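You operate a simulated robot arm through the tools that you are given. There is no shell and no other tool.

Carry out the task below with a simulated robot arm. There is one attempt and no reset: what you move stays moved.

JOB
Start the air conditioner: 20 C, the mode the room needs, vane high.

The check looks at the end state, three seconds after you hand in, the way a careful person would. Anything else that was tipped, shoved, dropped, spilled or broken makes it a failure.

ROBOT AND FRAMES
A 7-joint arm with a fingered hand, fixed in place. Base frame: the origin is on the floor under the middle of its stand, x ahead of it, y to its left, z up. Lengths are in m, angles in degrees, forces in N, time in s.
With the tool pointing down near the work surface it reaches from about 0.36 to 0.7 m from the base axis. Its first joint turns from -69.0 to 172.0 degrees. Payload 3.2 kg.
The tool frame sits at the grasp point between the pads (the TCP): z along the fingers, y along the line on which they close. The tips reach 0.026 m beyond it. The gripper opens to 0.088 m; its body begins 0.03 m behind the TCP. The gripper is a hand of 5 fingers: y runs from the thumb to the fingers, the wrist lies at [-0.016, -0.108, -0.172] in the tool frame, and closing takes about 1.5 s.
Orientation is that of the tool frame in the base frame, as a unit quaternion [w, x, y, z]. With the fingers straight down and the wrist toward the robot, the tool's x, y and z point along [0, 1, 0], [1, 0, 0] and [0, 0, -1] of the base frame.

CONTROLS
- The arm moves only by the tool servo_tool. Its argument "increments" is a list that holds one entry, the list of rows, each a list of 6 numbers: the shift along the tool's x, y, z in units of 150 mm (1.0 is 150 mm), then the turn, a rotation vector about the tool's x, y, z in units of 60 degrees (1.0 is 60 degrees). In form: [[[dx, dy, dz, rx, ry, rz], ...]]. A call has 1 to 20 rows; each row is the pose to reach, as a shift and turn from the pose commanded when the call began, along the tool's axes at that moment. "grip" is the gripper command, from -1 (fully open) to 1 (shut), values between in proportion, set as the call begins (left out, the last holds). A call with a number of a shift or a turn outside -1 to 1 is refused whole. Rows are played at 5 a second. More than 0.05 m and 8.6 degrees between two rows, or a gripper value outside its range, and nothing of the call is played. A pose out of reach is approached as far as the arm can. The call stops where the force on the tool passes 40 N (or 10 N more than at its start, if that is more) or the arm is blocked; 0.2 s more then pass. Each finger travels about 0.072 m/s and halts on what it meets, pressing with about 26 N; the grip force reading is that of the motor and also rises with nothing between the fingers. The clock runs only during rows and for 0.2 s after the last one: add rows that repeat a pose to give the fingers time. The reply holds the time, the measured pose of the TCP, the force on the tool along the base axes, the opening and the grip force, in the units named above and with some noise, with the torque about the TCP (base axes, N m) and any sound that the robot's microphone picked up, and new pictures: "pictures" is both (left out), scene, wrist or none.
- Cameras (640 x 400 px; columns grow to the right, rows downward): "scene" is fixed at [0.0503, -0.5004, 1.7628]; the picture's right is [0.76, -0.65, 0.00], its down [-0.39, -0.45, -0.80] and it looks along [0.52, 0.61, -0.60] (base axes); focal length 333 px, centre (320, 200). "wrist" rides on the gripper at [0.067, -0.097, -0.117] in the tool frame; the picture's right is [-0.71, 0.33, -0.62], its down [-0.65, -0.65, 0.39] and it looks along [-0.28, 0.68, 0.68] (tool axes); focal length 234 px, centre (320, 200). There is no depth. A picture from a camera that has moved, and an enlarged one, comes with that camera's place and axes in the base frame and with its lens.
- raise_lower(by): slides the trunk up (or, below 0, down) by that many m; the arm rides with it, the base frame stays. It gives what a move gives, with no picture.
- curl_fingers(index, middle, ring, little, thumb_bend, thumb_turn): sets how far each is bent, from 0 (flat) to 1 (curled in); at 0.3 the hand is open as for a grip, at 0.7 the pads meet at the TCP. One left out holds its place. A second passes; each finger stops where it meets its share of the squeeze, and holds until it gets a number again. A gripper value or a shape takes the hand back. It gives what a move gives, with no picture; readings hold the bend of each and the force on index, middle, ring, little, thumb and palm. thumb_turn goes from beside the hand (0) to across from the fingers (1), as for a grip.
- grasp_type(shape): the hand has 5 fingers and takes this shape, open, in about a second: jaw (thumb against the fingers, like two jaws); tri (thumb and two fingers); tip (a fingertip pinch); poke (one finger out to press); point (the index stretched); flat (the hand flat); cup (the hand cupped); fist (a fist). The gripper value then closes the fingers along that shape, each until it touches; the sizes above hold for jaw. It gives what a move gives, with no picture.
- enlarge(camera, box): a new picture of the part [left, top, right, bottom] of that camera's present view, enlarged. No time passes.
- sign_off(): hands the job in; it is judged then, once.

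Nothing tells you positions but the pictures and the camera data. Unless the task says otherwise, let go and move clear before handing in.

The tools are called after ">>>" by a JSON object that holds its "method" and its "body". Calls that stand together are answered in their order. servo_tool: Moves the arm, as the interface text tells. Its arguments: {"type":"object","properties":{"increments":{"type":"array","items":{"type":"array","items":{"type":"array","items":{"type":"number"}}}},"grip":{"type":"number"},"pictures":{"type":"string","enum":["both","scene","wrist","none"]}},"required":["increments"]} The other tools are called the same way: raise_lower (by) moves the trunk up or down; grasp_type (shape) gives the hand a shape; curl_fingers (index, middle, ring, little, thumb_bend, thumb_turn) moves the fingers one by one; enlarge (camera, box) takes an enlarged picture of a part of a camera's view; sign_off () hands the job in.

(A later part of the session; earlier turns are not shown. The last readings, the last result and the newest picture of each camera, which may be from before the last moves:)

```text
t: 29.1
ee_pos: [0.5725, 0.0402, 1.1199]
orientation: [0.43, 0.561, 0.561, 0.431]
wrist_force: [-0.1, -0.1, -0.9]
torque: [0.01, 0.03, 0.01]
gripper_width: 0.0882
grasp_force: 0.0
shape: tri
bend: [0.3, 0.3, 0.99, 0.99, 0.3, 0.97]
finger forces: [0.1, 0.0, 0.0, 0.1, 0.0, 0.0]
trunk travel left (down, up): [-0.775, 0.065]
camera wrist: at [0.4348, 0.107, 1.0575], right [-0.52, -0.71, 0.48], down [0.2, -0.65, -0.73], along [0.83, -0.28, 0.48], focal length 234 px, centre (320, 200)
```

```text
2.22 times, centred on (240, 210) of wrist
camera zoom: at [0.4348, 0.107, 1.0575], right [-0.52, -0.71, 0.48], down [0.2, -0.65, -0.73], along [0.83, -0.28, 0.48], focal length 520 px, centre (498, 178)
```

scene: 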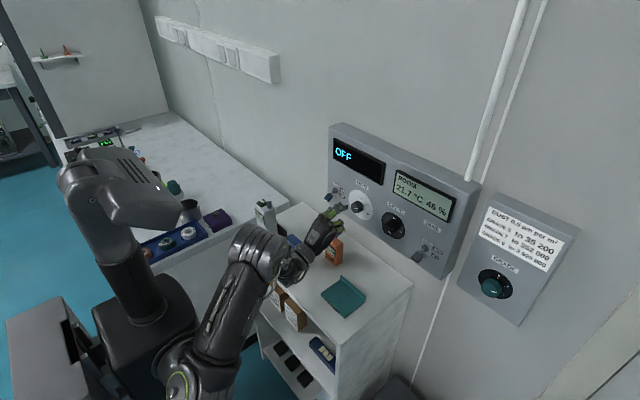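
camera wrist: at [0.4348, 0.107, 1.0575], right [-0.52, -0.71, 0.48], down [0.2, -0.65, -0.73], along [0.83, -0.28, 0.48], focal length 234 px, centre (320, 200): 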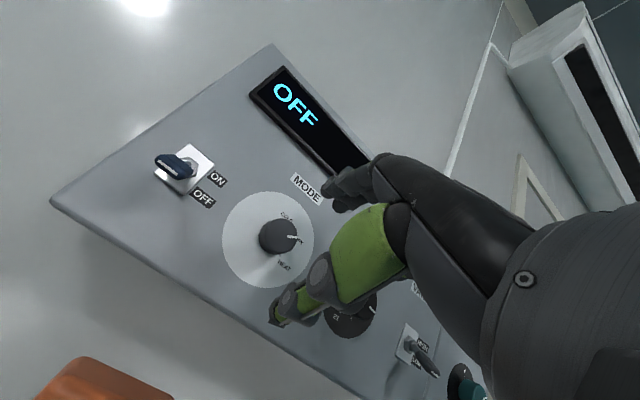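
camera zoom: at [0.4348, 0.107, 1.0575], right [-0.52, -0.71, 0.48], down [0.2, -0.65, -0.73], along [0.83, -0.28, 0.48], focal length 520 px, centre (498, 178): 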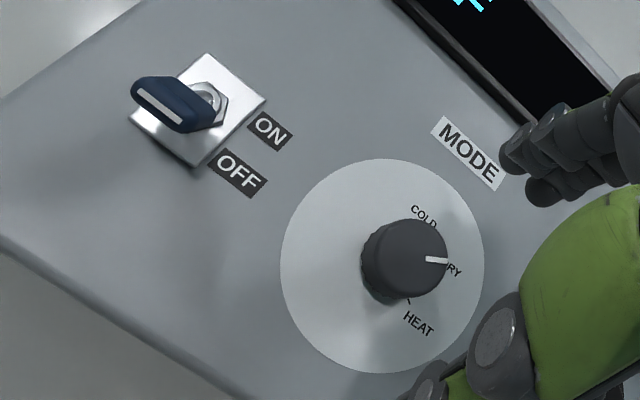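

Tracking is accurate again at zero roll, and MODE now reads DRY. It needs another 60° counterclockwise, so I'll grip at +35° roll and turn to −25°, which stays in the well-tracked range. I'll roll and re-centre first.

>>> {"method": "servo_tool", "body": {"increments": [[[0.0467, 0.0193, -0.005, 0, 0.03, 0.113], [0.0467, 0.0193, -0.005, 0, 0.06, 0.225], [0.0467, 0.0193, -0.005, 0, 0.09, 0.338], [0.0467, 0.0193, -0.005, 0, 0.12, 0.451], [0.0467, 0.0193, -0.005, 0, 0.151, 0.5635], [0.0467, 0.0193, -0.005, 0, 0.151, 0.5635]]], "pictures": "none"}}

>>> {"method": "servo_tool", "body": {"increments": [[[0, 0.035, 0.13, 0, 0, 0], [0, 0.07, 0.26, 0, 0, 0], [0, 0.1, 0.37, 0, 0, 0], [0, 0.1226, 0.457, 0, 0, 0], [0, 0.1226, 0.457, 0, 0, 0]]]}}

>>> {"method": "enlarge", "body": {"camera": "wrist", "box": [200, 130, 380, 310]}}

>>> {"method": "enlarge", "body": {"camera": "scene", "box": [330, 170, 400, 240]}}

```text
t: 30.5
ee_pos: [0.5725, 0.0455, 1.1235]
orientation: [0.241, 0.665, 0.405, 0.579]
wrist_force: [-0.4, 0.6, 0.1]
torque: [-0.01, -0.01, 0.01]
gripper_width: 0.088
grasp_force: 0.0
shape: tri
bend: [0.3, 0.3, 0.99, 0.99, 0.3, 0.97]
finger forces: [0.0, 0.1, 0.0, 0.0, 0.0, 0.0]
trunk travel left (down, up): [-0.775, 0.065]
```

```text
t: 31.7
ee_pos: [0.6434, 0.0466, 1.1224]
orientation: [0.242, 0.665, 0.405, 0.579]
wrist_force: [-0.1, -1.0, 0.0]
torque: [0.01, 0.02, 0.02]
gripper_width: 0.0879
grasp_force: 0.0
shape: tri
bend: [0.3, 0.3, 0.99, 0.99, 0.3, 0.97]
finger forces: [0.1, 0.0, 0.0, 0.1, 0.1, 0.1]
trunk travel left (down, up): [-0.775, 0.065]
camera wrist: at [0.5059, 0.1377, 1.1109], right [-0.52, -0.86, -0.01], down [0.21, -0.11, -0.97], along [0.83, -0.51, 0.23], focal length 234 px, centre (320, 200)
```

scene: 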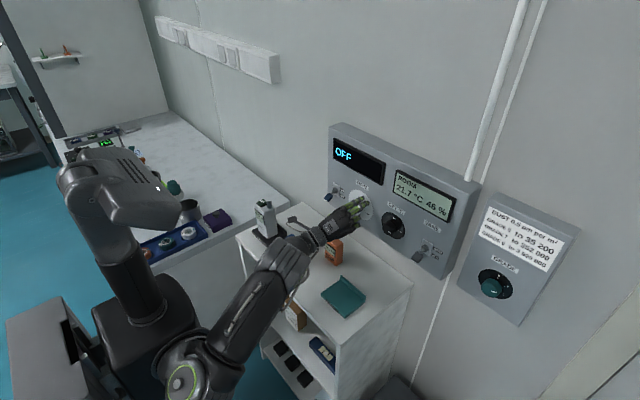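
wrist: 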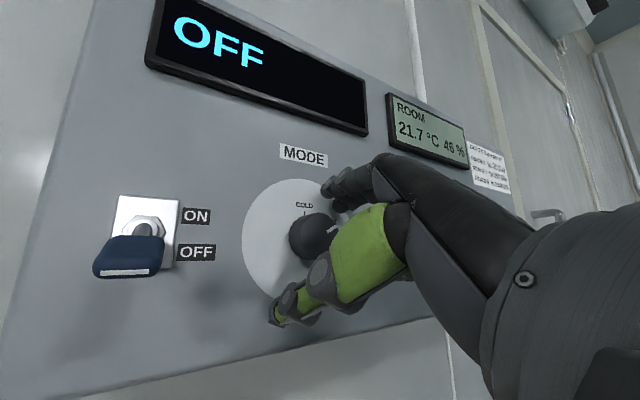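

```text
2.22 times, centred on (290, 220) of wrist
camera zoom: at [0.5059, 0.1377, 1.1109], right [-0.52, -0.86, -0.01], down [0.21, -0.11, -0.97], along [0.83, -0.51, 0.23], focal length 520 px, centre (387, 156)
```

zoom: 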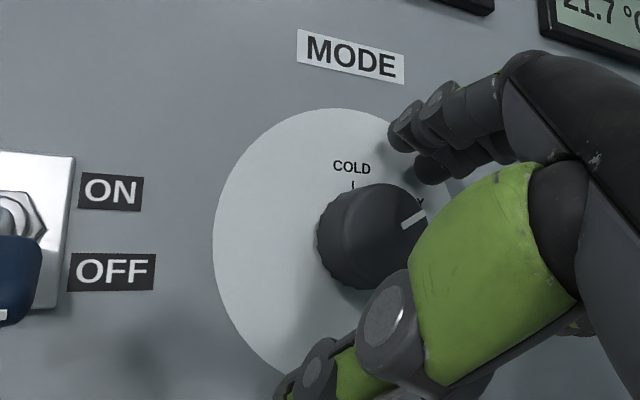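

```text
5.71 times, centred on (365, 205) of scene
camera zoom: at [0.0503, -0.5004, 1.7628], right [0.76, -0.65, 0.0], down [-0.39, -0.45, -0.8], along [0.52, 0.61, -0.6], focal length 1902 px, centre (63, 171)
```

zoom: 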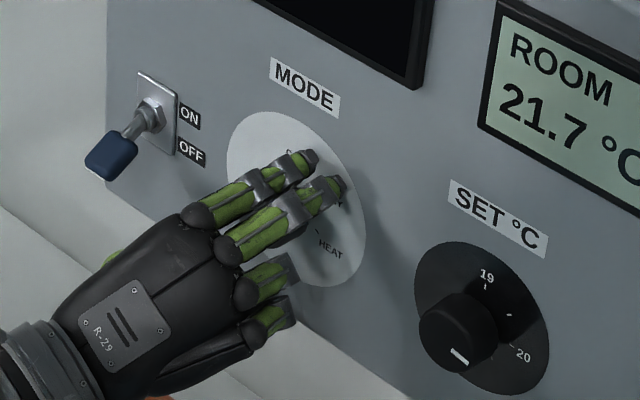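

The hand is centred on the MODE knob, with the pointer at DRY. I'll close the grip.

>>> {"method": "servo_tool", "body": {"increments": [[[0, 0, 0, 0, 0, 0], [0, 0, 0, 0, 0, 0], [0, 0, 0, 0, 0, 0], [0, 0, 0, 0, 0, 0], [0, 0, 0, 0, 0, 0], [0, 0, 0, 0, 0, 0], [0, 0, 0, 0, 0, 0]]], "grip": 1, "pictures": "none"}}

>>> {"method": "enlarge", "body": {"camera": "wrist", "box": [200, 130, 380, 310]}}

```text
t: 33.3
ee_pos: [0.645, 0.0466, 1.1231]
orientation: [0.242, 0.665, 0.405, 0.579]
wrist_force: [0.1, 0.1, -1.4]
torque: [-0.01, -0.1, -0.11]
gripper_width: 0.0305
grasp_force: 25.9
shape: tri
bend: [0.51, 0.43, 1.0, 1.0, 0.48, 1.0]
finger forces: [10.5, 11.2, 0.0, 0.0, 23.3, 0.0]
trunk travel left (down, up): [-0.775, 0.065]
```

```text
2.22 times, centred on (290, 220) of wrist
camera zoom: at [0.5061, 0.1377, 1.1108], right [-0.52, -0.86, -0.01], down [0.21, -0.11, -0.97], along [0.83, -0.51, 0.23], focal length 520 px, centre (387, 156)
```

zoom: 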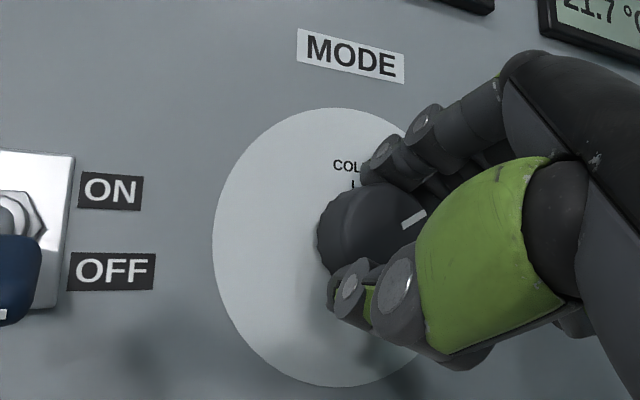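

The grip is well centred now. I'll turn 45° counterclockwise, then check.

>>> {"method": "servo_tool", "body": {"increments": [[[0, 0, 0, 0, -0.032, -0.121], [0, 0, 0, 0, -0.065, -0.2415], [0, 0, 0, 0, -0.097, -0.362], [0, 0, 0, 0, -0.1295, -0.483], [0, 0, 0, 0, -0.162, -0.604], [0, 0, 0, 0, -0.194, -0.7245], [0, 0, 0, 0, -0.194, -0.7245]]]}}

>>> {"method": "enlarge", "body": {"camera": "wrist", "box": [220, 150, 380, 300]}}

>>> {"method": "enlarge", "body": {"camera": "scene", "box": [340, 180, 385, 225]}}

```text
t: 34.9
ee_pos: [0.6438, 0.0463, 1.1232]
orientation: [0.478, 0.522, 0.596, 0.38]
wrist_force: [1.1, -3.4, -2.3]
torque: [0.04, -0.12, -0.09]
gripper_width: 0.0302
grasp_force: 25.8
shape: tri
bend: [0.51, 0.43, 1.0, 1.0, 0.48, 1.0]
finger forces: [9.8, 11.3, 0.1, 0.0, 25.0, 0.1]
trunk travel left (down, up): [-0.775, 0.065]
camera wrist: at [0.506, 0.0998, 1.0498], right [-0.52, -0.61, 0.6], down [0.2, -0.77, -0.61], along [0.83, -0.19, 0.52], focal length 234 px, centre (320, 200)
```

scene: 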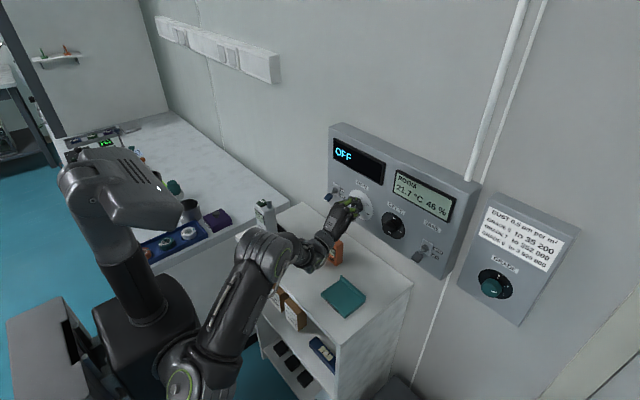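
wrist: 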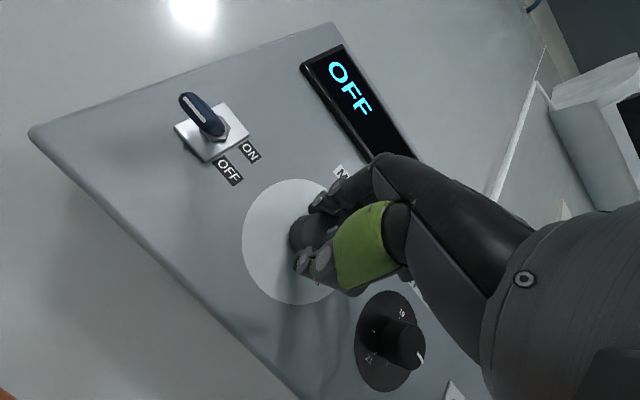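

```text
2.67 times, centred on (300, 225) of wrist
camera zoom: at [0.506, 0.0998, 1.0498], right [-0.52, -0.61, 0.6], down [0.2, -0.77, -0.61], along [0.83, -0.19, 0.52], focal length 624 px, centre (373, 133)
```

zoom: 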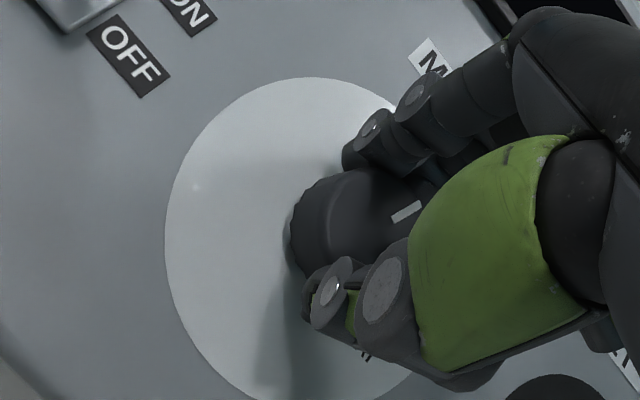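

```text
8.89 times, centred on (362, 202) of scene
camera zoom: at [0.0503, -0.5004, 1.7628], right [0.76, -0.65, 0.0], down [-0.39, -0.45, -0.8], along [0.52, 0.61, -0.6], focal length 2958 px, centre (-58, 178)
```

zoom: 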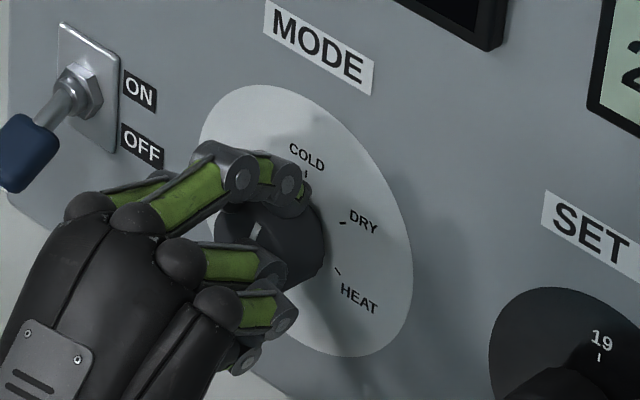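

Forces are tiny and the pointer is about 18–20° short of COLD. I'll turn a further 18°.

>>> {"method": "servo_tool", "body": {"increments": [[[0, 0, 0, 0, -0.0259, -0.0966], [0, 0, 0, 0, -0.0518, -0.193], [0, 0, 0, 0, -0.0777, -0.29], [0, 0, 0, 0, -0.0777, -0.29]]]}}

>>> {"method": "enlarge", "body": {"camera": "wrist", "box": [220, 150, 380, 300]}}

>>> {"method": "enlarge", "body": {"camera": "scene", "box": [340, 180, 385, 225]}}

```text
t: 35.9
ee_pos: [0.6434, 0.0444, 1.1227]
orientation: [0.554, 0.441, 0.648, 0.28]
wrist_force: [-0.6, -4.6, -1.9]
torque: [0.07, -0.1, -0.04]
gripper_width: 0.0299
grasp_force: 25.6
shape: tri
bend: [0.51, 0.44, 1.0, 1.0, 0.48, 1.0]
finger forces: [10.1, 11.1, 0.1, 0.1, 26.0, 0.0]
trunk travel left (down, up): [-0.775, 0.065]
camera wrist: at [0.506, 0.0736, 1.0369], right [-0.52, -0.4, 0.76], down [0.2, -0.92, -0.34], along [0.83, -0.02, 0.56], focal length 234 px, centre (320, 200)
```

scene: 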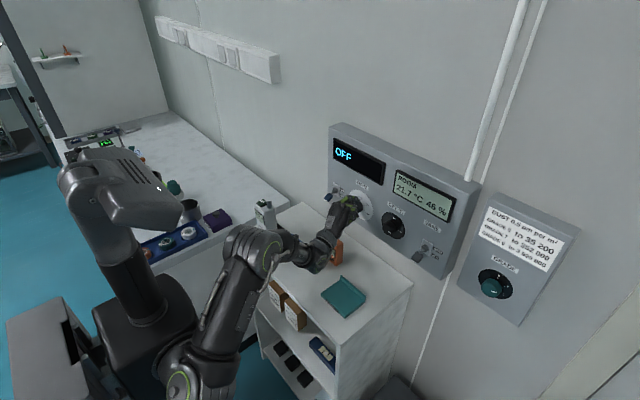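
wrist: 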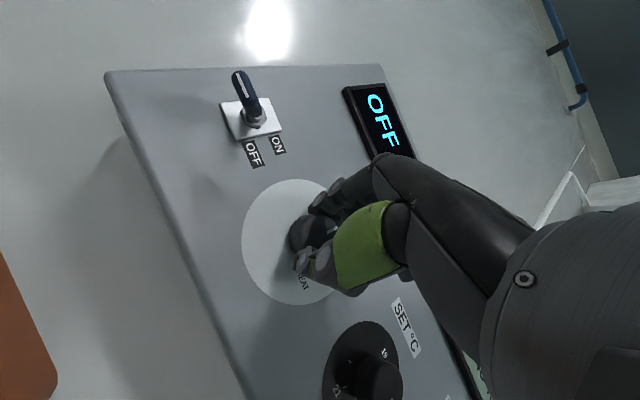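

```text
2.67 times, centred on (300, 225) of wrist
camera zoom: at [0.506, 0.0736, 1.0369], right [-0.52, -0.4, 0.76], down [0.2, -0.92, -0.34], along [0.83, -0.02, 0.56], focal length 624 px, centre (373, 133)
```

zoom: 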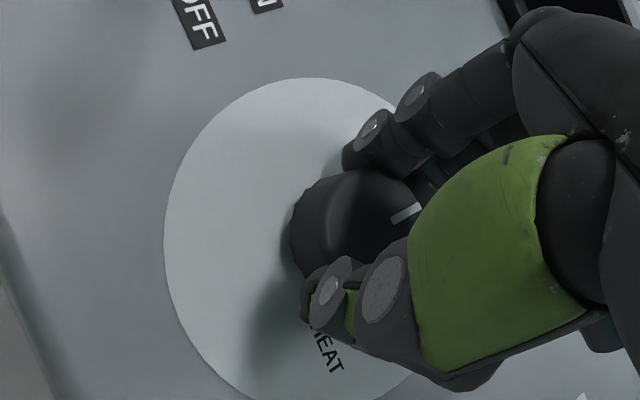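

```text
8.89 times, centred on (362, 202) of scene
camera zoom: at [0.0503, -0.5004, 1.7628], right [0.76, -0.65, 0.0], down [-0.39, -0.45, -0.8], along [0.52, 0.61, -0.6], focal length 2958 px, centre (-58, 178)
```

zoom: 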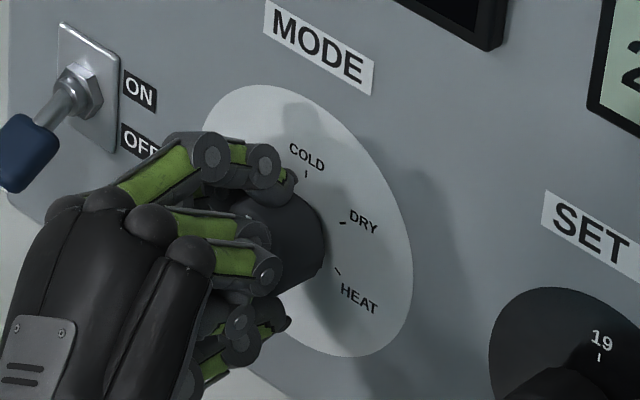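

The pointer is within about 6° of COLD. I'll add another 5° and then release.

>>> {"method": "servo_tool", "body": {"increments": [[[0, 0, 0, 0, -0.0216, -0.0805], [0, 0, 0, 0, -0.0216, -0.0805]]], "pictures": "none"}}

>>> {"method": "enlarge", "body": {"camera": "wrist", "box": [270, 180, 350, 260]}}

```text
t: 36.5
ee_pos: [0.6429, 0.0435, 1.1233]
orientation: [0.57, 0.423, 0.658, 0.252]
wrist_force: [-5.6, 7.1, -1.1]
torque: [0.04, -0.18, 0.31]
gripper_width: 0.0303
grasp_force: 26.2
shape: tri
bend: [0.5, 0.44, 1.0, 1.0, 0.49, 0.99]
finger forces: [14.8, 11.5, 0.0, 0.0, 23.5, 0.0]
trunk travel left (down, up): [-0.775, 0.065]
```

```text
5.00 times, centred on (310, 220) of wrist
camera zoom: at [0.506, 0.066, 1.0358], right [-0.52, -0.33, 0.79], down [0.19, -0.94, -0.27], along [0.83, 0.01, 0.55], focal length 1171 px, centre (370, 100)
```

zoom: 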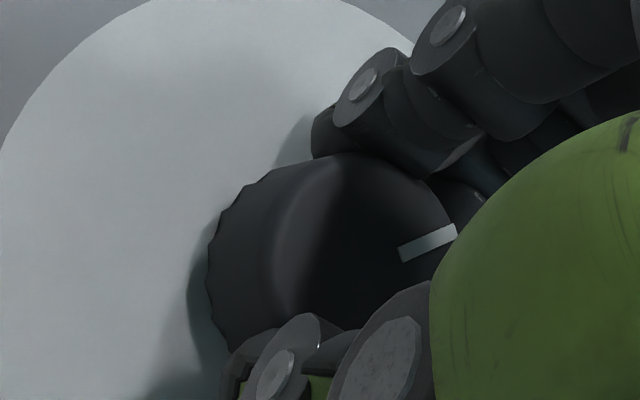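

The pointer now lines up with COLD. I'll release.

>>> {"method": "servo_tool", "body": {"increments": [[[0, 0, 0, 0, 0, 0], [0, 0, 0, 0, 0, 0], [0, 0, 0, 0, 0, 0], [0, 0, 0, 0, 0, 0]]], "grip": -1, "pictures": "none"}}

>>> {"method": "enlarge", "body": {"camera": "wrist", "box": [220, 150, 380, 300]}}

```text
t: 37.5
ee_pos: [0.6456, 0.0382, 1.1251]
orientation: [0.57, 0.425, 0.656, 0.253]
wrist_force: [-3.5, -1.6, -0.1]
torque: [0.07, -0.16, -0.03]
gripper_width: 0.0873
grasp_force: 0.0
shape: tri
bend: [0.3, 0.31, 0.99, 0.99, 0.3, 0.97]
finger forces: [0.0, 3.8, 0.0, 0.0, 0.0, 0.0]
trunk travel left (down, up): [-0.775, 0.065]
```

```text
2.67 times, centred on (300, 225) of wrist
camera zoom: at [0.5072, 0.0627, 1.037], right [-0.52, -0.33, 0.79], down [0.19, -0.94, -0.27], along [0.83, 0.01, 0.55], focal length 624 px, centre (373, 133)
```

zoom: 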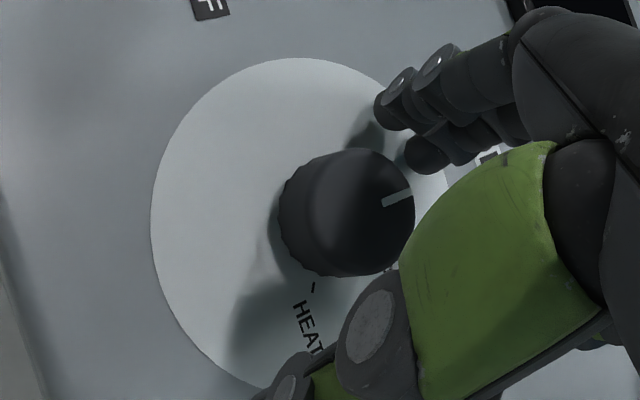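

MODE points at COLD and the fingers are open. I'll back straight out.

>>> {"method": "servo_tool", "body": {"increments": [[[0, -0.03, -0.11, 0, 0, 0], [0, -0.06, -0.226, 0, 0, 0], [0, -0.09, -0.34, 0, 0, 0], [0, -0.121, -0.451, 0, 0, 0], [0, -0.121, -0.451, 0, 0, 0]]]}}

>>> {"method": "enlarge", "body": {"camera": "wrist", "box": [150, 120, 330, 300]}}

>>> {"method": "enlarge", "body": {"camera": "scene", "box": [330, 170, 430, 250]}}

```text
t: 38.5
ee_pos: [0.5751, 0.0286, 1.043]
orientation: [0.515, 0.456, 0.693, 0.215]
wrist_force: [-0.3, 0.0, 0.4]
torque: [0.0, -0.01, 0.02]
gripper_width: 0.0877
grasp_force: 0.1
shape: tri
bend: [0.3, 0.3, 0.99, 0.99, 0.3, 0.97]
finger forces: [0.0, 0.1, 0.0, 0.0, 0.0, 0.0]
trunk travel left (down, up): [-0.775, 0.065]
stopped in row 4: the arm was blocked; the commanded pose is now the measured one
camera wrist: at [0.4245, 0.0583, 0.98], right [-0.39, -0.33, 0.86], down [0.12, -0.94, -0.31], along [0.91, -0.02, 0.41], focal length 234 px, centre (320, 200)
```

scene: 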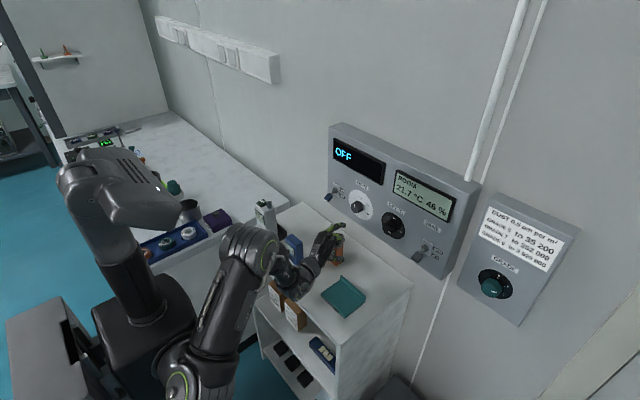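
wrist: 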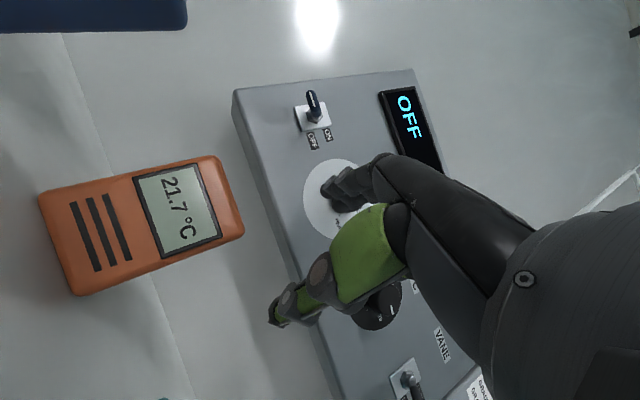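

```text
2.22 times, centred on (240, 210) of wrist
camera zoom: at [0.4245, 0.0583, 0.98], right [-0.39, -0.33, 0.86], down [0.12, -0.94, -0.31], along [0.91, -0.02, 0.41], focal length 520 px, centre (498, 178)
```

zoom: 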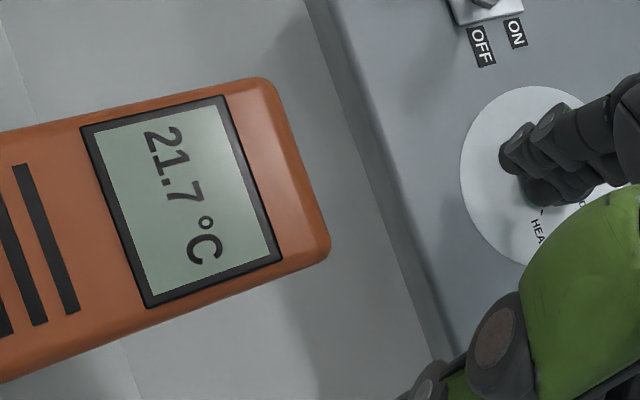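

```text
5.00 times, centred on (380, 210) of scene
camera zoom: at [0.0503, -0.5004, 1.7628], right [0.76, -0.65, 0.0], down [-0.39, -0.45, -0.8], along [0.52, 0.61, -0.6], focal length 1664 px, centre (20, 150)
```

zoom: 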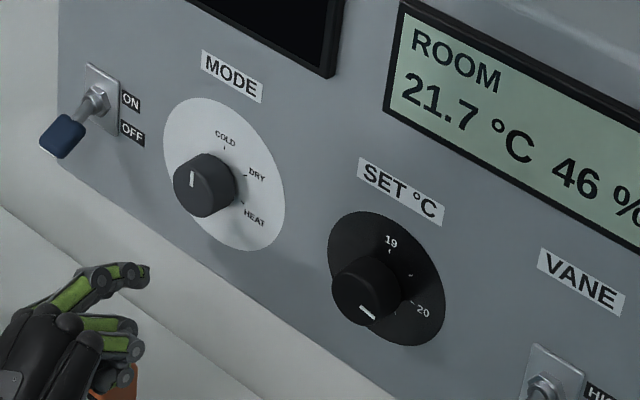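

MODE now points at COLD, but the arm got blocked while retreating and dipped to z≈1.04, close to the orange box. I'll look closely before moving.

>>> {"method": "enlarge", "body": {"camera": "scene", "box": [220, 180, 390, 310]}}

>>> {"method": "enlarge", "body": {"camera": "scene", "box": [280, 205, 360, 285]}}

>>> {"method": "enlarge", "body": {"camera": "wrist", "box": [0, 0, 640, 400]}}

```text
3.08 times, centred on (305, 245) of scene
camera zoom: at [0.0503, -0.5004, 1.7628], right [0.76, -0.65, 0.0], down [-0.39, -0.45, -0.8], along [0.52, 0.61, -0.6], focal length 1024 px, centre (366, 62)
```

zoom: 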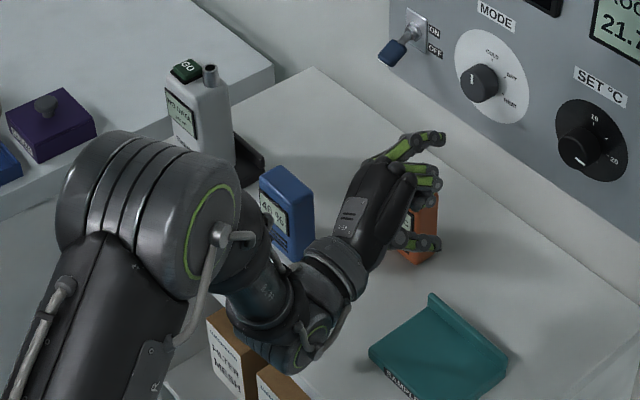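

```text
5.00 times, centred on (320, 245) of scene
camera zoom: at [0.0503, -0.5004, 1.7628], right [0.76, -0.65, 0.0], down [-0.39, -0.45, -0.8], along [0.52, 0.61, -0.6], focal length 1664 px, centre (320, -25)
```

zoom: 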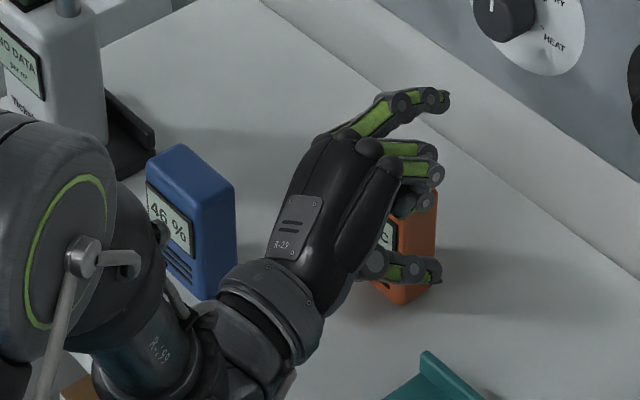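

```text
1.00 times, centred on (320, 200) of wrist (not enlarged: the box is as wide or as high as the picture)
camera zoom: at [0.4245, 0.0583, 0.98], right [-0.39, -0.33, 0.86], down [0.12, -0.94, -0.31], along [0.91, -0.02, 0.41], focal length 234 px, centre (320, 200)
```

zoom: 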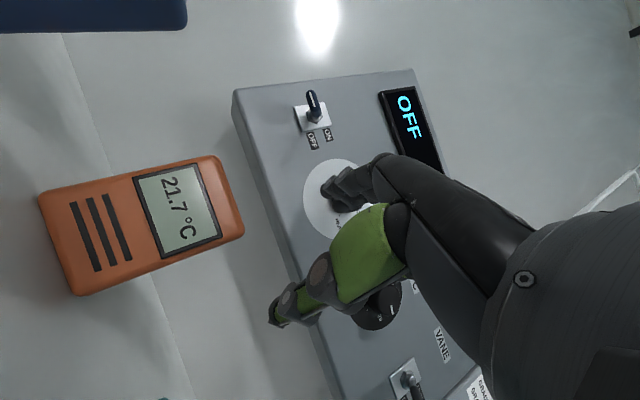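

Both boxes are standing and untouched. I'll lift the hand straight up slowly to get clear of them.

>>> {"method": "servo_tool", "body": {"increments": [[[-0.05, 0.077, -0.038, 0, 0, 0], [-0.104, 0.154, -0.075, 0, 0, 0], [-0.155, 0.23, -0.113, 0, 0, 0], [-0.207, 0.307, -0.15, 0, 0, 0], [-0.207, 0.307, -0.15, 0, 0, 0]]]}}

>>> {"method": "enlarge", "body": {"camera": "scene", "box": [220, 180, 390, 310]}}

```text
t: 39.7
ee_pos: [0.5737, 0.0337, 1.1027]
orientation: [0.515, 0.452, 0.696, 0.214]
wrist_force: [-1.0, 0.2, 0.3]
torque: [0.02, 0.01, -0.01]
gripper_width: 0.0879
grasp_force: 0.1
shape: tri
bend: [0.3, 0.3, 0.99, 0.99, 0.3, 0.97]
finger forces: [0.0, 0.0, 0.0, 0.0, 0.0, 0.0]
trunk travel left (down, up): [-0.775, 0.065]
camera wrist: at [0.4239, 0.06, 1.039], right [-0.39, -0.33, 0.86], down [0.13, -0.94, -0.31], along [0.91, -0.01, 0.41], focal length 234 px, centre (320, 200)
```

scene: 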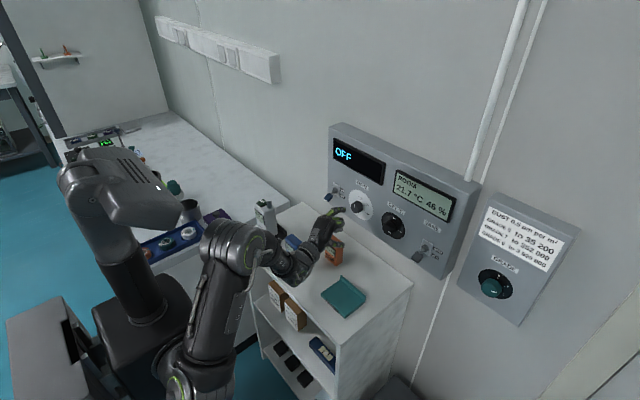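
wrist: 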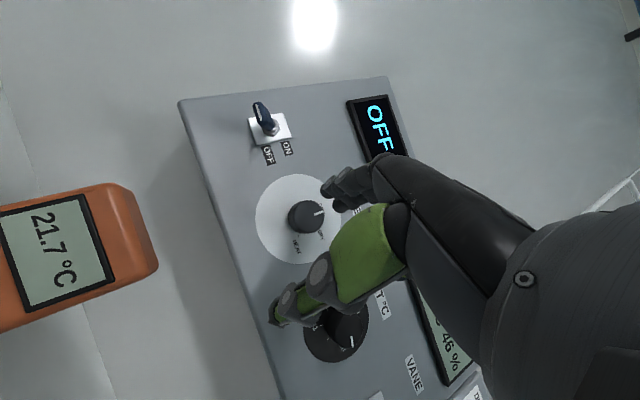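

```text
3.08 times, centred on (305, 245) of scene
camera zoom: at [0.0503, -0.5004, 1.7628], right [0.76, -0.65, 0.0], down [-0.39, -0.45, -0.8], along [0.52, 0.61, -0.6], focal length 1024 px, centre (366, 62)
```

zoom: 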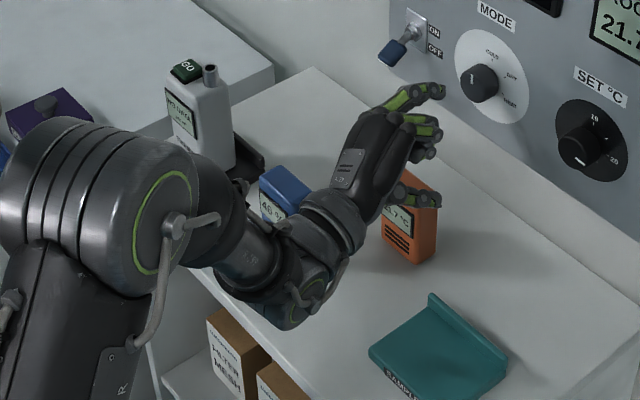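

I'm clear again at z≈1.10. I'll verify both dials.

>>> {"method": "enlarge", "body": {"camera": "wrist", "box": [250, 165, 350, 275]}}

>>> {"method": "enlarge", "body": {"camera": "scene", "box": [340, 180, 385, 225]}}

>>> {"method": "enlarge", "body": {"camera": "wrist", "box": [295, 290, 385, 375]}}

```text
3.64 times, centred on (300, 220) of wrist
camera zoom: at [0.4239, 0.06, 1.039], right [-0.39, -0.33, 0.86], down [0.13, -0.94, -0.31], along [0.91, -0.01, 0.41], focal length 852 px, centre (393, 127)
```

zoom: 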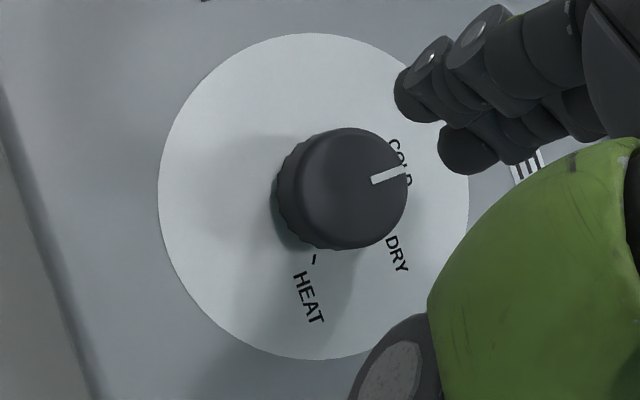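

```text
8.89 times, centred on (362, 202) of scene
camera zoom: at [0.0503, -0.5004, 1.7628], right [0.76, -0.65, 0.0], down [-0.39, -0.45, -0.8], along [0.52, 0.61, -0.6], focal length 2958 px, centre (-58, 178)
```

zoom: 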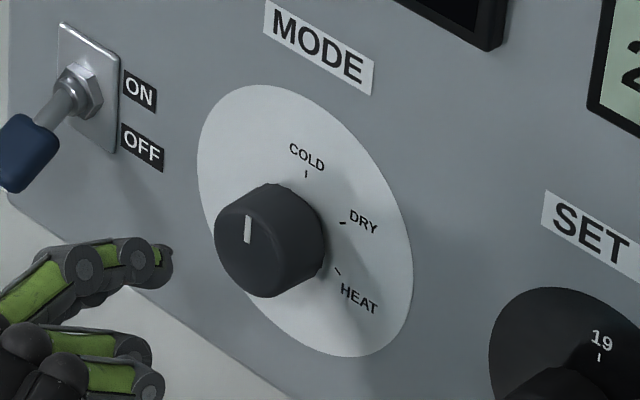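

```text
4.71 times, centred on (340, 332) of wrist
camera zoom: at [0.4239, 0.06, 1.039], right [-0.39, -0.33, 0.86], down [0.13, -0.94, -0.31], along [0.91, -0.01, 0.41], focal length 1102 px, centre (226, -424)
```

zoom: 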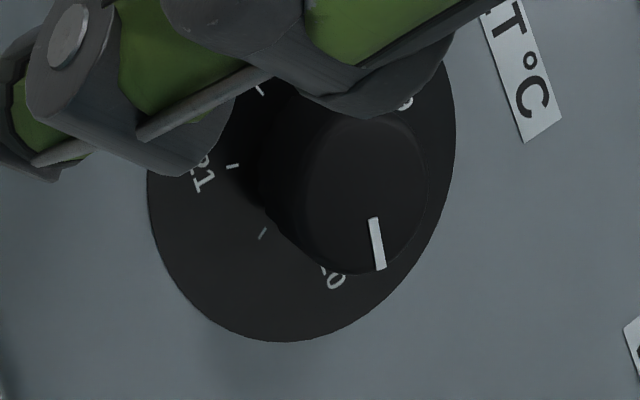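

SET reads 20 and MODE reads COLD. Next is the VANE switch. I'll return the hand to upright (zero roll, 15° tilt) and rise a bit before traversing right.

>>> {"method": "servo_tool", "body": {"increments": [[[-0.021, 0.031, -0.015, -0.033, 0.025, 0.103], [-0.042, 0.061, -0.03, -0.066, 0.05, 0.206], [-0.063, 0.092, -0.045, -0.099, 0.074, 0.31], [-0.084, 0.122, -0.06, -0.132, 0.099, 0.413], [-0.105, 0.153, -0.0755, -0.165, 0.124, 0.516], [-0.105, 0.153, -0.0755, -0.165, 0.124, 0.516]]], "pictures": "scene"}}

```text
t: 41.1
ee_pos: [0.5743, 0.0331, 1.1331]
orientation: [0.43, 0.562, 0.56, 0.431]
wrist_force: [-0.5, -0.7, 0.0]
torque: [-0.02, 0.0, 0.01]
gripper_width: 0.088
grasp_force: 0.1
shape: tri
bend: [0.3, 0.3, 0.99, 0.99, 0.3, 0.97]
finger forces: [0.0, 0.0, 0.0, 0.1, 0.1, 0.0]
trunk travel left (down, up): [-0.775, 0.065]
```

scene: 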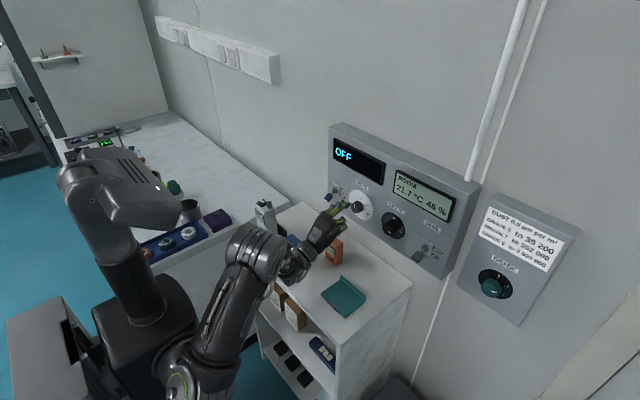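

The pose is clean. Now traverse right toward VANE at this standoff.

>>> {"method": "servo_tool", "body": {"increments": [[[-0.25, 0, 0, 0, 0, 0], [-0.5, 0, 0, 0, 0, 0], [-0.76, 0, 0, 0, 0, 0], [-0.76, 0, 0, 0, 0, 0]]], "pictures": "none"}}

>>> {"method": "servo_tool", "body": {"increments": [[[-0.25, 0, 0, 0, 0, 0], [-0.5, 0, 0, 0, 0, 0], [-0.76, 0, 0, 0, 0, 0], [-0.76, 0, 0, 0, 0, 0]]]}}

>>> {"method": "enlarge", "body": {"camera": "scene", "box": [320, 190, 480, 310]}}

```text
t: 42.1
ee_pos: [0.5736, -0.0798, 1.1335]
orientation: [0.431, 0.56, 0.561, 0.432]
wrist_force: [0.1, -0.5, 0.6]
torque: [0.02, 0.01, 0.02]
gripper_width: 0.088
grasp_force: 0.1
shape: tri
bend: [0.3, 0.3, 0.99, 0.99, 0.3, 0.97]
finger forces: [0.1, 0.1, 0.1, 0.0, 0.0, 0.1]
trunk travel left (down, up): [-0.775, 0.065]
```

```text
t: 43.1
ee_pos: [0.576, -0.1943, 1.1335]
orientation: [0.431, 0.561, 0.561, 0.431]
wrist_force: [-0.1, 0.4, 0.2]
torque: [-0.01, 0.01, 0.0]
gripper_width: 0.0879
grasp_force: 0.1
shape: tri
bend: [0.3, 0.3, 0.99, 0.99, 0.3, 0.97]
finger forces: [0.0, 0.0, 0.0, 0.0, 0.0, 0.0]
trunk travel left (down, up): [-0.775, 0.065]
camera wrist: at [0.4369, -0.1287, 1.0711], right [-0.52, -0.71, 0.48], down [0.21, -0.65, -0.73], along [0.83, -0.28, 0.48], focal length 234 px, centre (320, 200)
```

scene: 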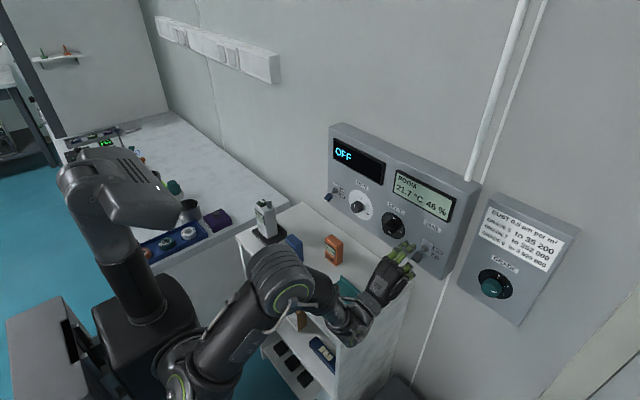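
wrist: 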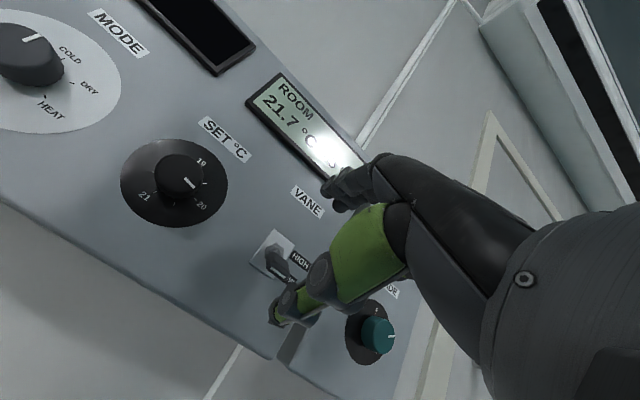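

```text
3.33 times, centred on (400, 250) of scene
camera zoom: at [0.0503, -0.5004, 1.7628], right [0.76, -0.65, 0.0], down [-0.39, -0.45, -0.8], along [0.52, 0.61, -0.6], focal length 1109 px, centre (53, 33)
```

zoom: 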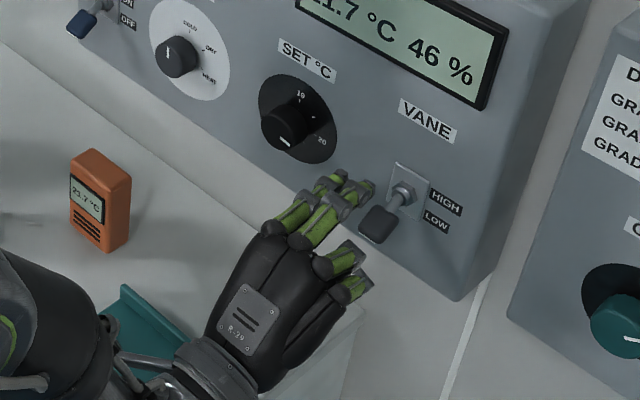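

The hand is in front of the VANE lever with no issues. I'll zoom in to locate the lever tip precisely.

>>> {"method": "enlarge", "body": {"camera": "wrist", "box": [225, 205, 345, 325]}}

>>> {"method": "enlarge", "body": {"camera": "scene", "box": [400, 220, 450, 270]}}

```text
3.33 times, centred on (285, 265) of wrist
camera zoom: at [0.4369, -0.1287, 1.0711], right [-0.52, -0.71, 0.48], down [0.21, -0.65, -0.73], along [0.83, -0.28, 0.48], focal length 781 px, centre (437, -17)
```

zoom: 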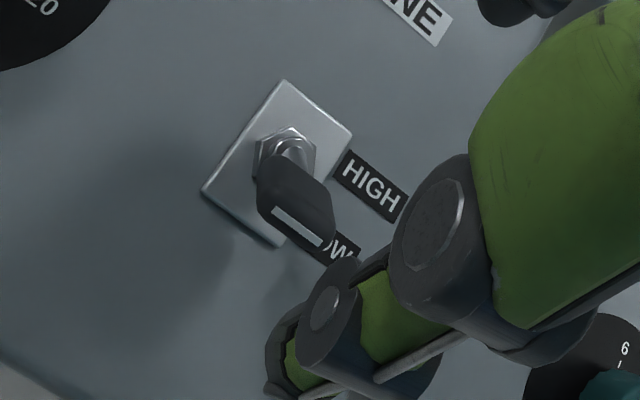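

```text
8.00 times, centred on (425, 245) of scene
camera zoom: at [0.0503, -0.5004, 1.7628], right [0.76, -0.65, 0.0], down [-0.39, -0.45, -0.8], along [0.52, 0.61, -0.6], focal length 2662 px, centre (-520, -160)
```

zoom: 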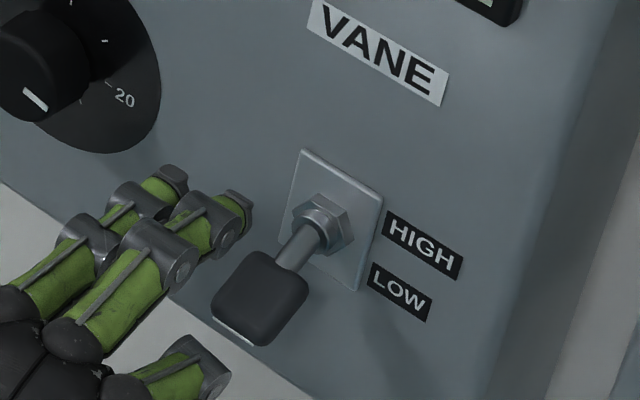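

The VANE bat is centred near (0.644, −0.200, 1.112) with its pivot at about (0.684, −0.198, 1.125). I'll half-close the hand and align so the thumb sits below the lever and the fingers above it.

>>> {"method": "servo_tool", "body": {"increments": [[[-0.02, -0.068, 0.032, -0.083, 0, 0], [-0.04, -0.135, 0.064, -0.167, 0, 0], [-0.04, -0.135, 0.064, -0.167, 0, 0], [-0.04, -0.135, 0.064, -0.167, 0, 0]]], "grip": -0.14}}

>>> {"method": "enlarge", "body": {"camera": "scene", "box": [360, 200, 450, 290]}}

>>> {"method": "enlarge", "body": {"camera": "wrist", "box": [200, 140, 400, 330]}}

```text
t: 44.1
ee_pos: [0.5789, -0.2014, 1.1103]
orientation: [0.478, 0.521, 0.521, 0.479]
wrist_force: [0.1, -0.6, 0.5]
torque: [0.04, -0.01, -0.01]
gripper_width: 0.0508
grasp_force: 0.1
shape: tri
bend: [0.47, 0.4, 0.99, 0.99, 0.1, 0.99]
finger forces: [0.0, 0.0, 0.0, 0.0, 0.0, 0.0]
trunk travel left (down, up): [-0.775, 0.065]
camera wrist: at [0.4541, -0.1354, 1.025], right [-0.59, -0.71, 0.38], down [0.33, -0.65, -0.69], along [0.73, -0.28, 0.62], focal length 234 px, centre (320, 200)
```

scene: 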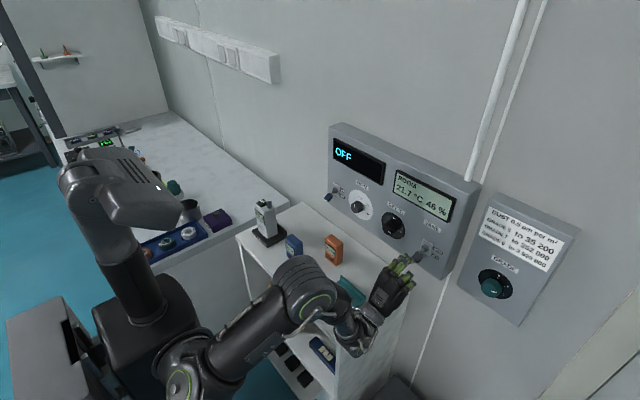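
wrist: 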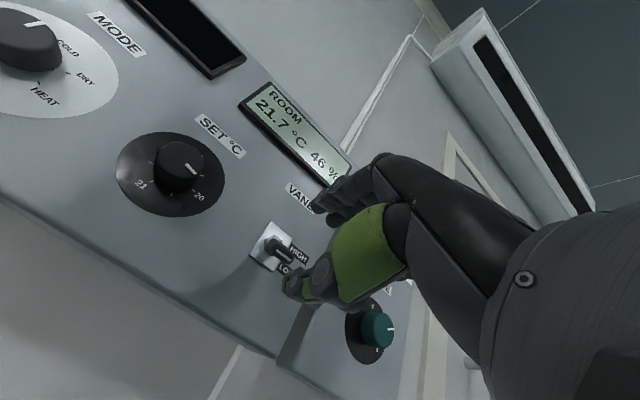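

```text
4.44 times, centred on (405, 245) of scene
camera zoom: at [0.0503, -0.5004, 1.7628], right [0.76, -0.65, 0.0], down [-0.39, -0.45, -0.8], along [0.52, 0.61, -0.6], focal length 1479 px, centre (-58, 0)
```

zoom: 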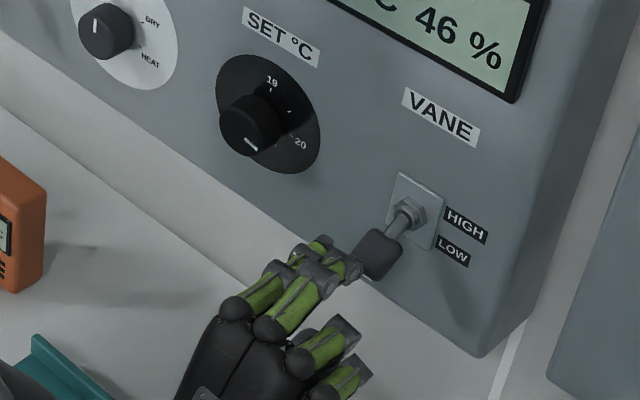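

```text
2.11 times, centred on (300, 235) of wrist
camera zoom: at [0.4541, -0.1354, 1.025], right [-0.59, -0.71, 0.38], down [0.33, -0.65, -0.69], along [0.73, -0.28, 0.62], focal length 493 px, centre (362, 126)
```

zoom: 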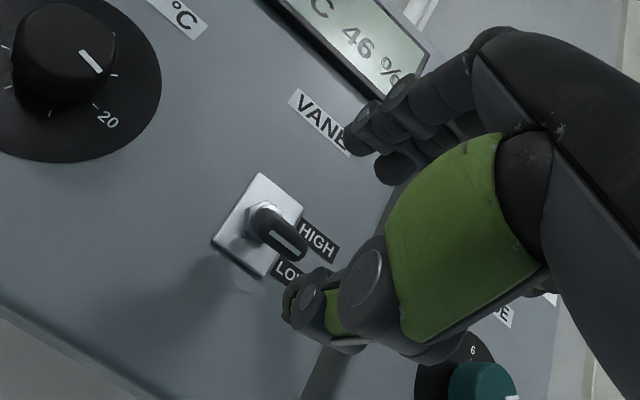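

Thumb and fingers bracket the lever's height with about 1 cm clearance each way. I'll advance about 5 cm so the lever is between them.

>>> {"method": "servo_tool", "body": {"increments": [[[0, 0.01, 0.115, 0, 0, 0], [0, 0.02, 0.23, 0, 0, 0], [0, 0.03, 0.345, 0, 0, 0], [0, 0.03, 0.345, 0, 0, 0]]]}}

>>> {"method": "enlarge", "body": {"camera": "scene", "box": [380, 210, 450, 280]}}

>>> {"method": "enlarge", "body": {"camera": "wrist", "box": [220, 150, 380, 310]}}

```text
t: 45.1
ee_pos: [0.6302, -0.2025, 1.1108]
orientation: [0.478, 0.521, 0.521, 0.478]
wrist_force: [-0.2, 0.4, -0.9]
torque: [0.02, -0.04, -0.02]
gripper_width: 0.0506
grasp_force: 0.0
shape: tri
bend: [0.47, 0.4, 0.99, 0.99, 0.1, 0.99]
finger forces: [0.1, 0.0, 0.1, 0.0, 0.1, 0.0]
trunk travel left (down, up): [-0.775, 0.065]
camera wrist: at [0.5058, -0.1353, 1.0253], right [-0.59, -0.71, 0.38], down [0.33, -0.65, -0.69], along [0.73, -0.28, 0.62], focal length 234 px, centre (320, 200)
```

scene: 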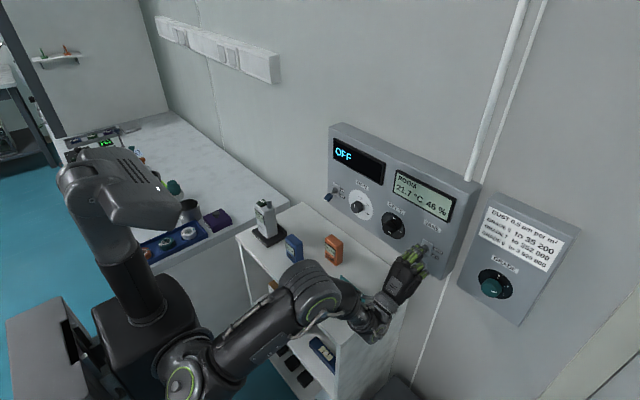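
wrist: 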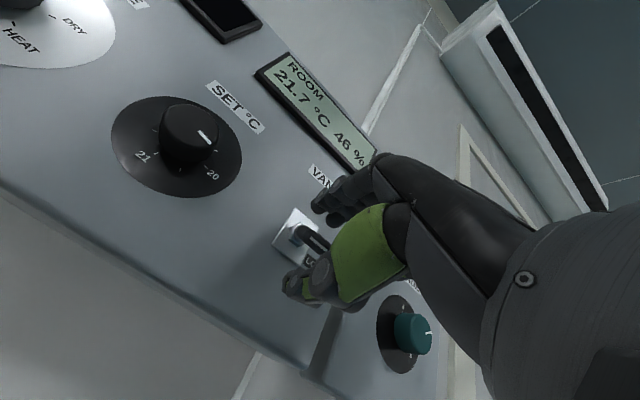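

```text
5.71 times, centred on (415, 245) of scene
camera zoom: at [0.0503, -0.5004, 1.7628], right [0.76, -0.65, 0.0], down [-0.39, -0.45, -0.8], along [0.52, 0.61, -0.6], focal length 1902 px, centre (-223, -57)
```

zoom: 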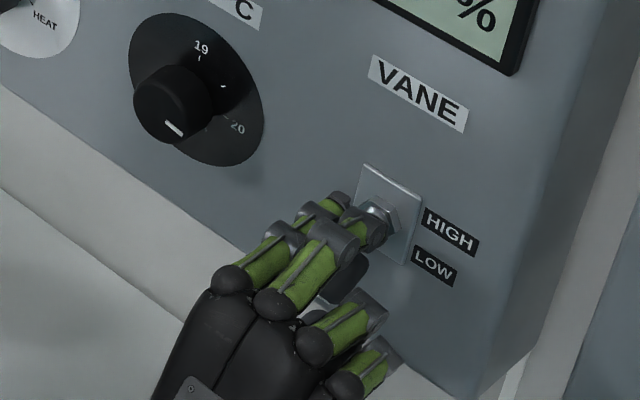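

```text
2.50 times, centred on (300, 230) of wrist
camera zoom: at [0.5058, -0.1353, 1.0253], right [-0.59, -0.71, 0.38], down [0.33, -0.65, -0.69], along [0.73, -0.28, 0.62], focal length 585 px, centre (370, 125)
```

zoom: 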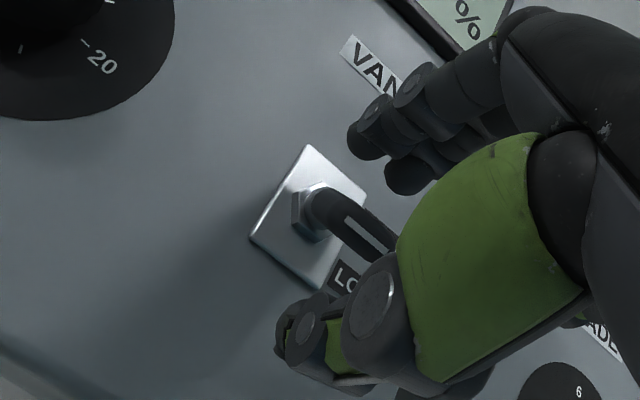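

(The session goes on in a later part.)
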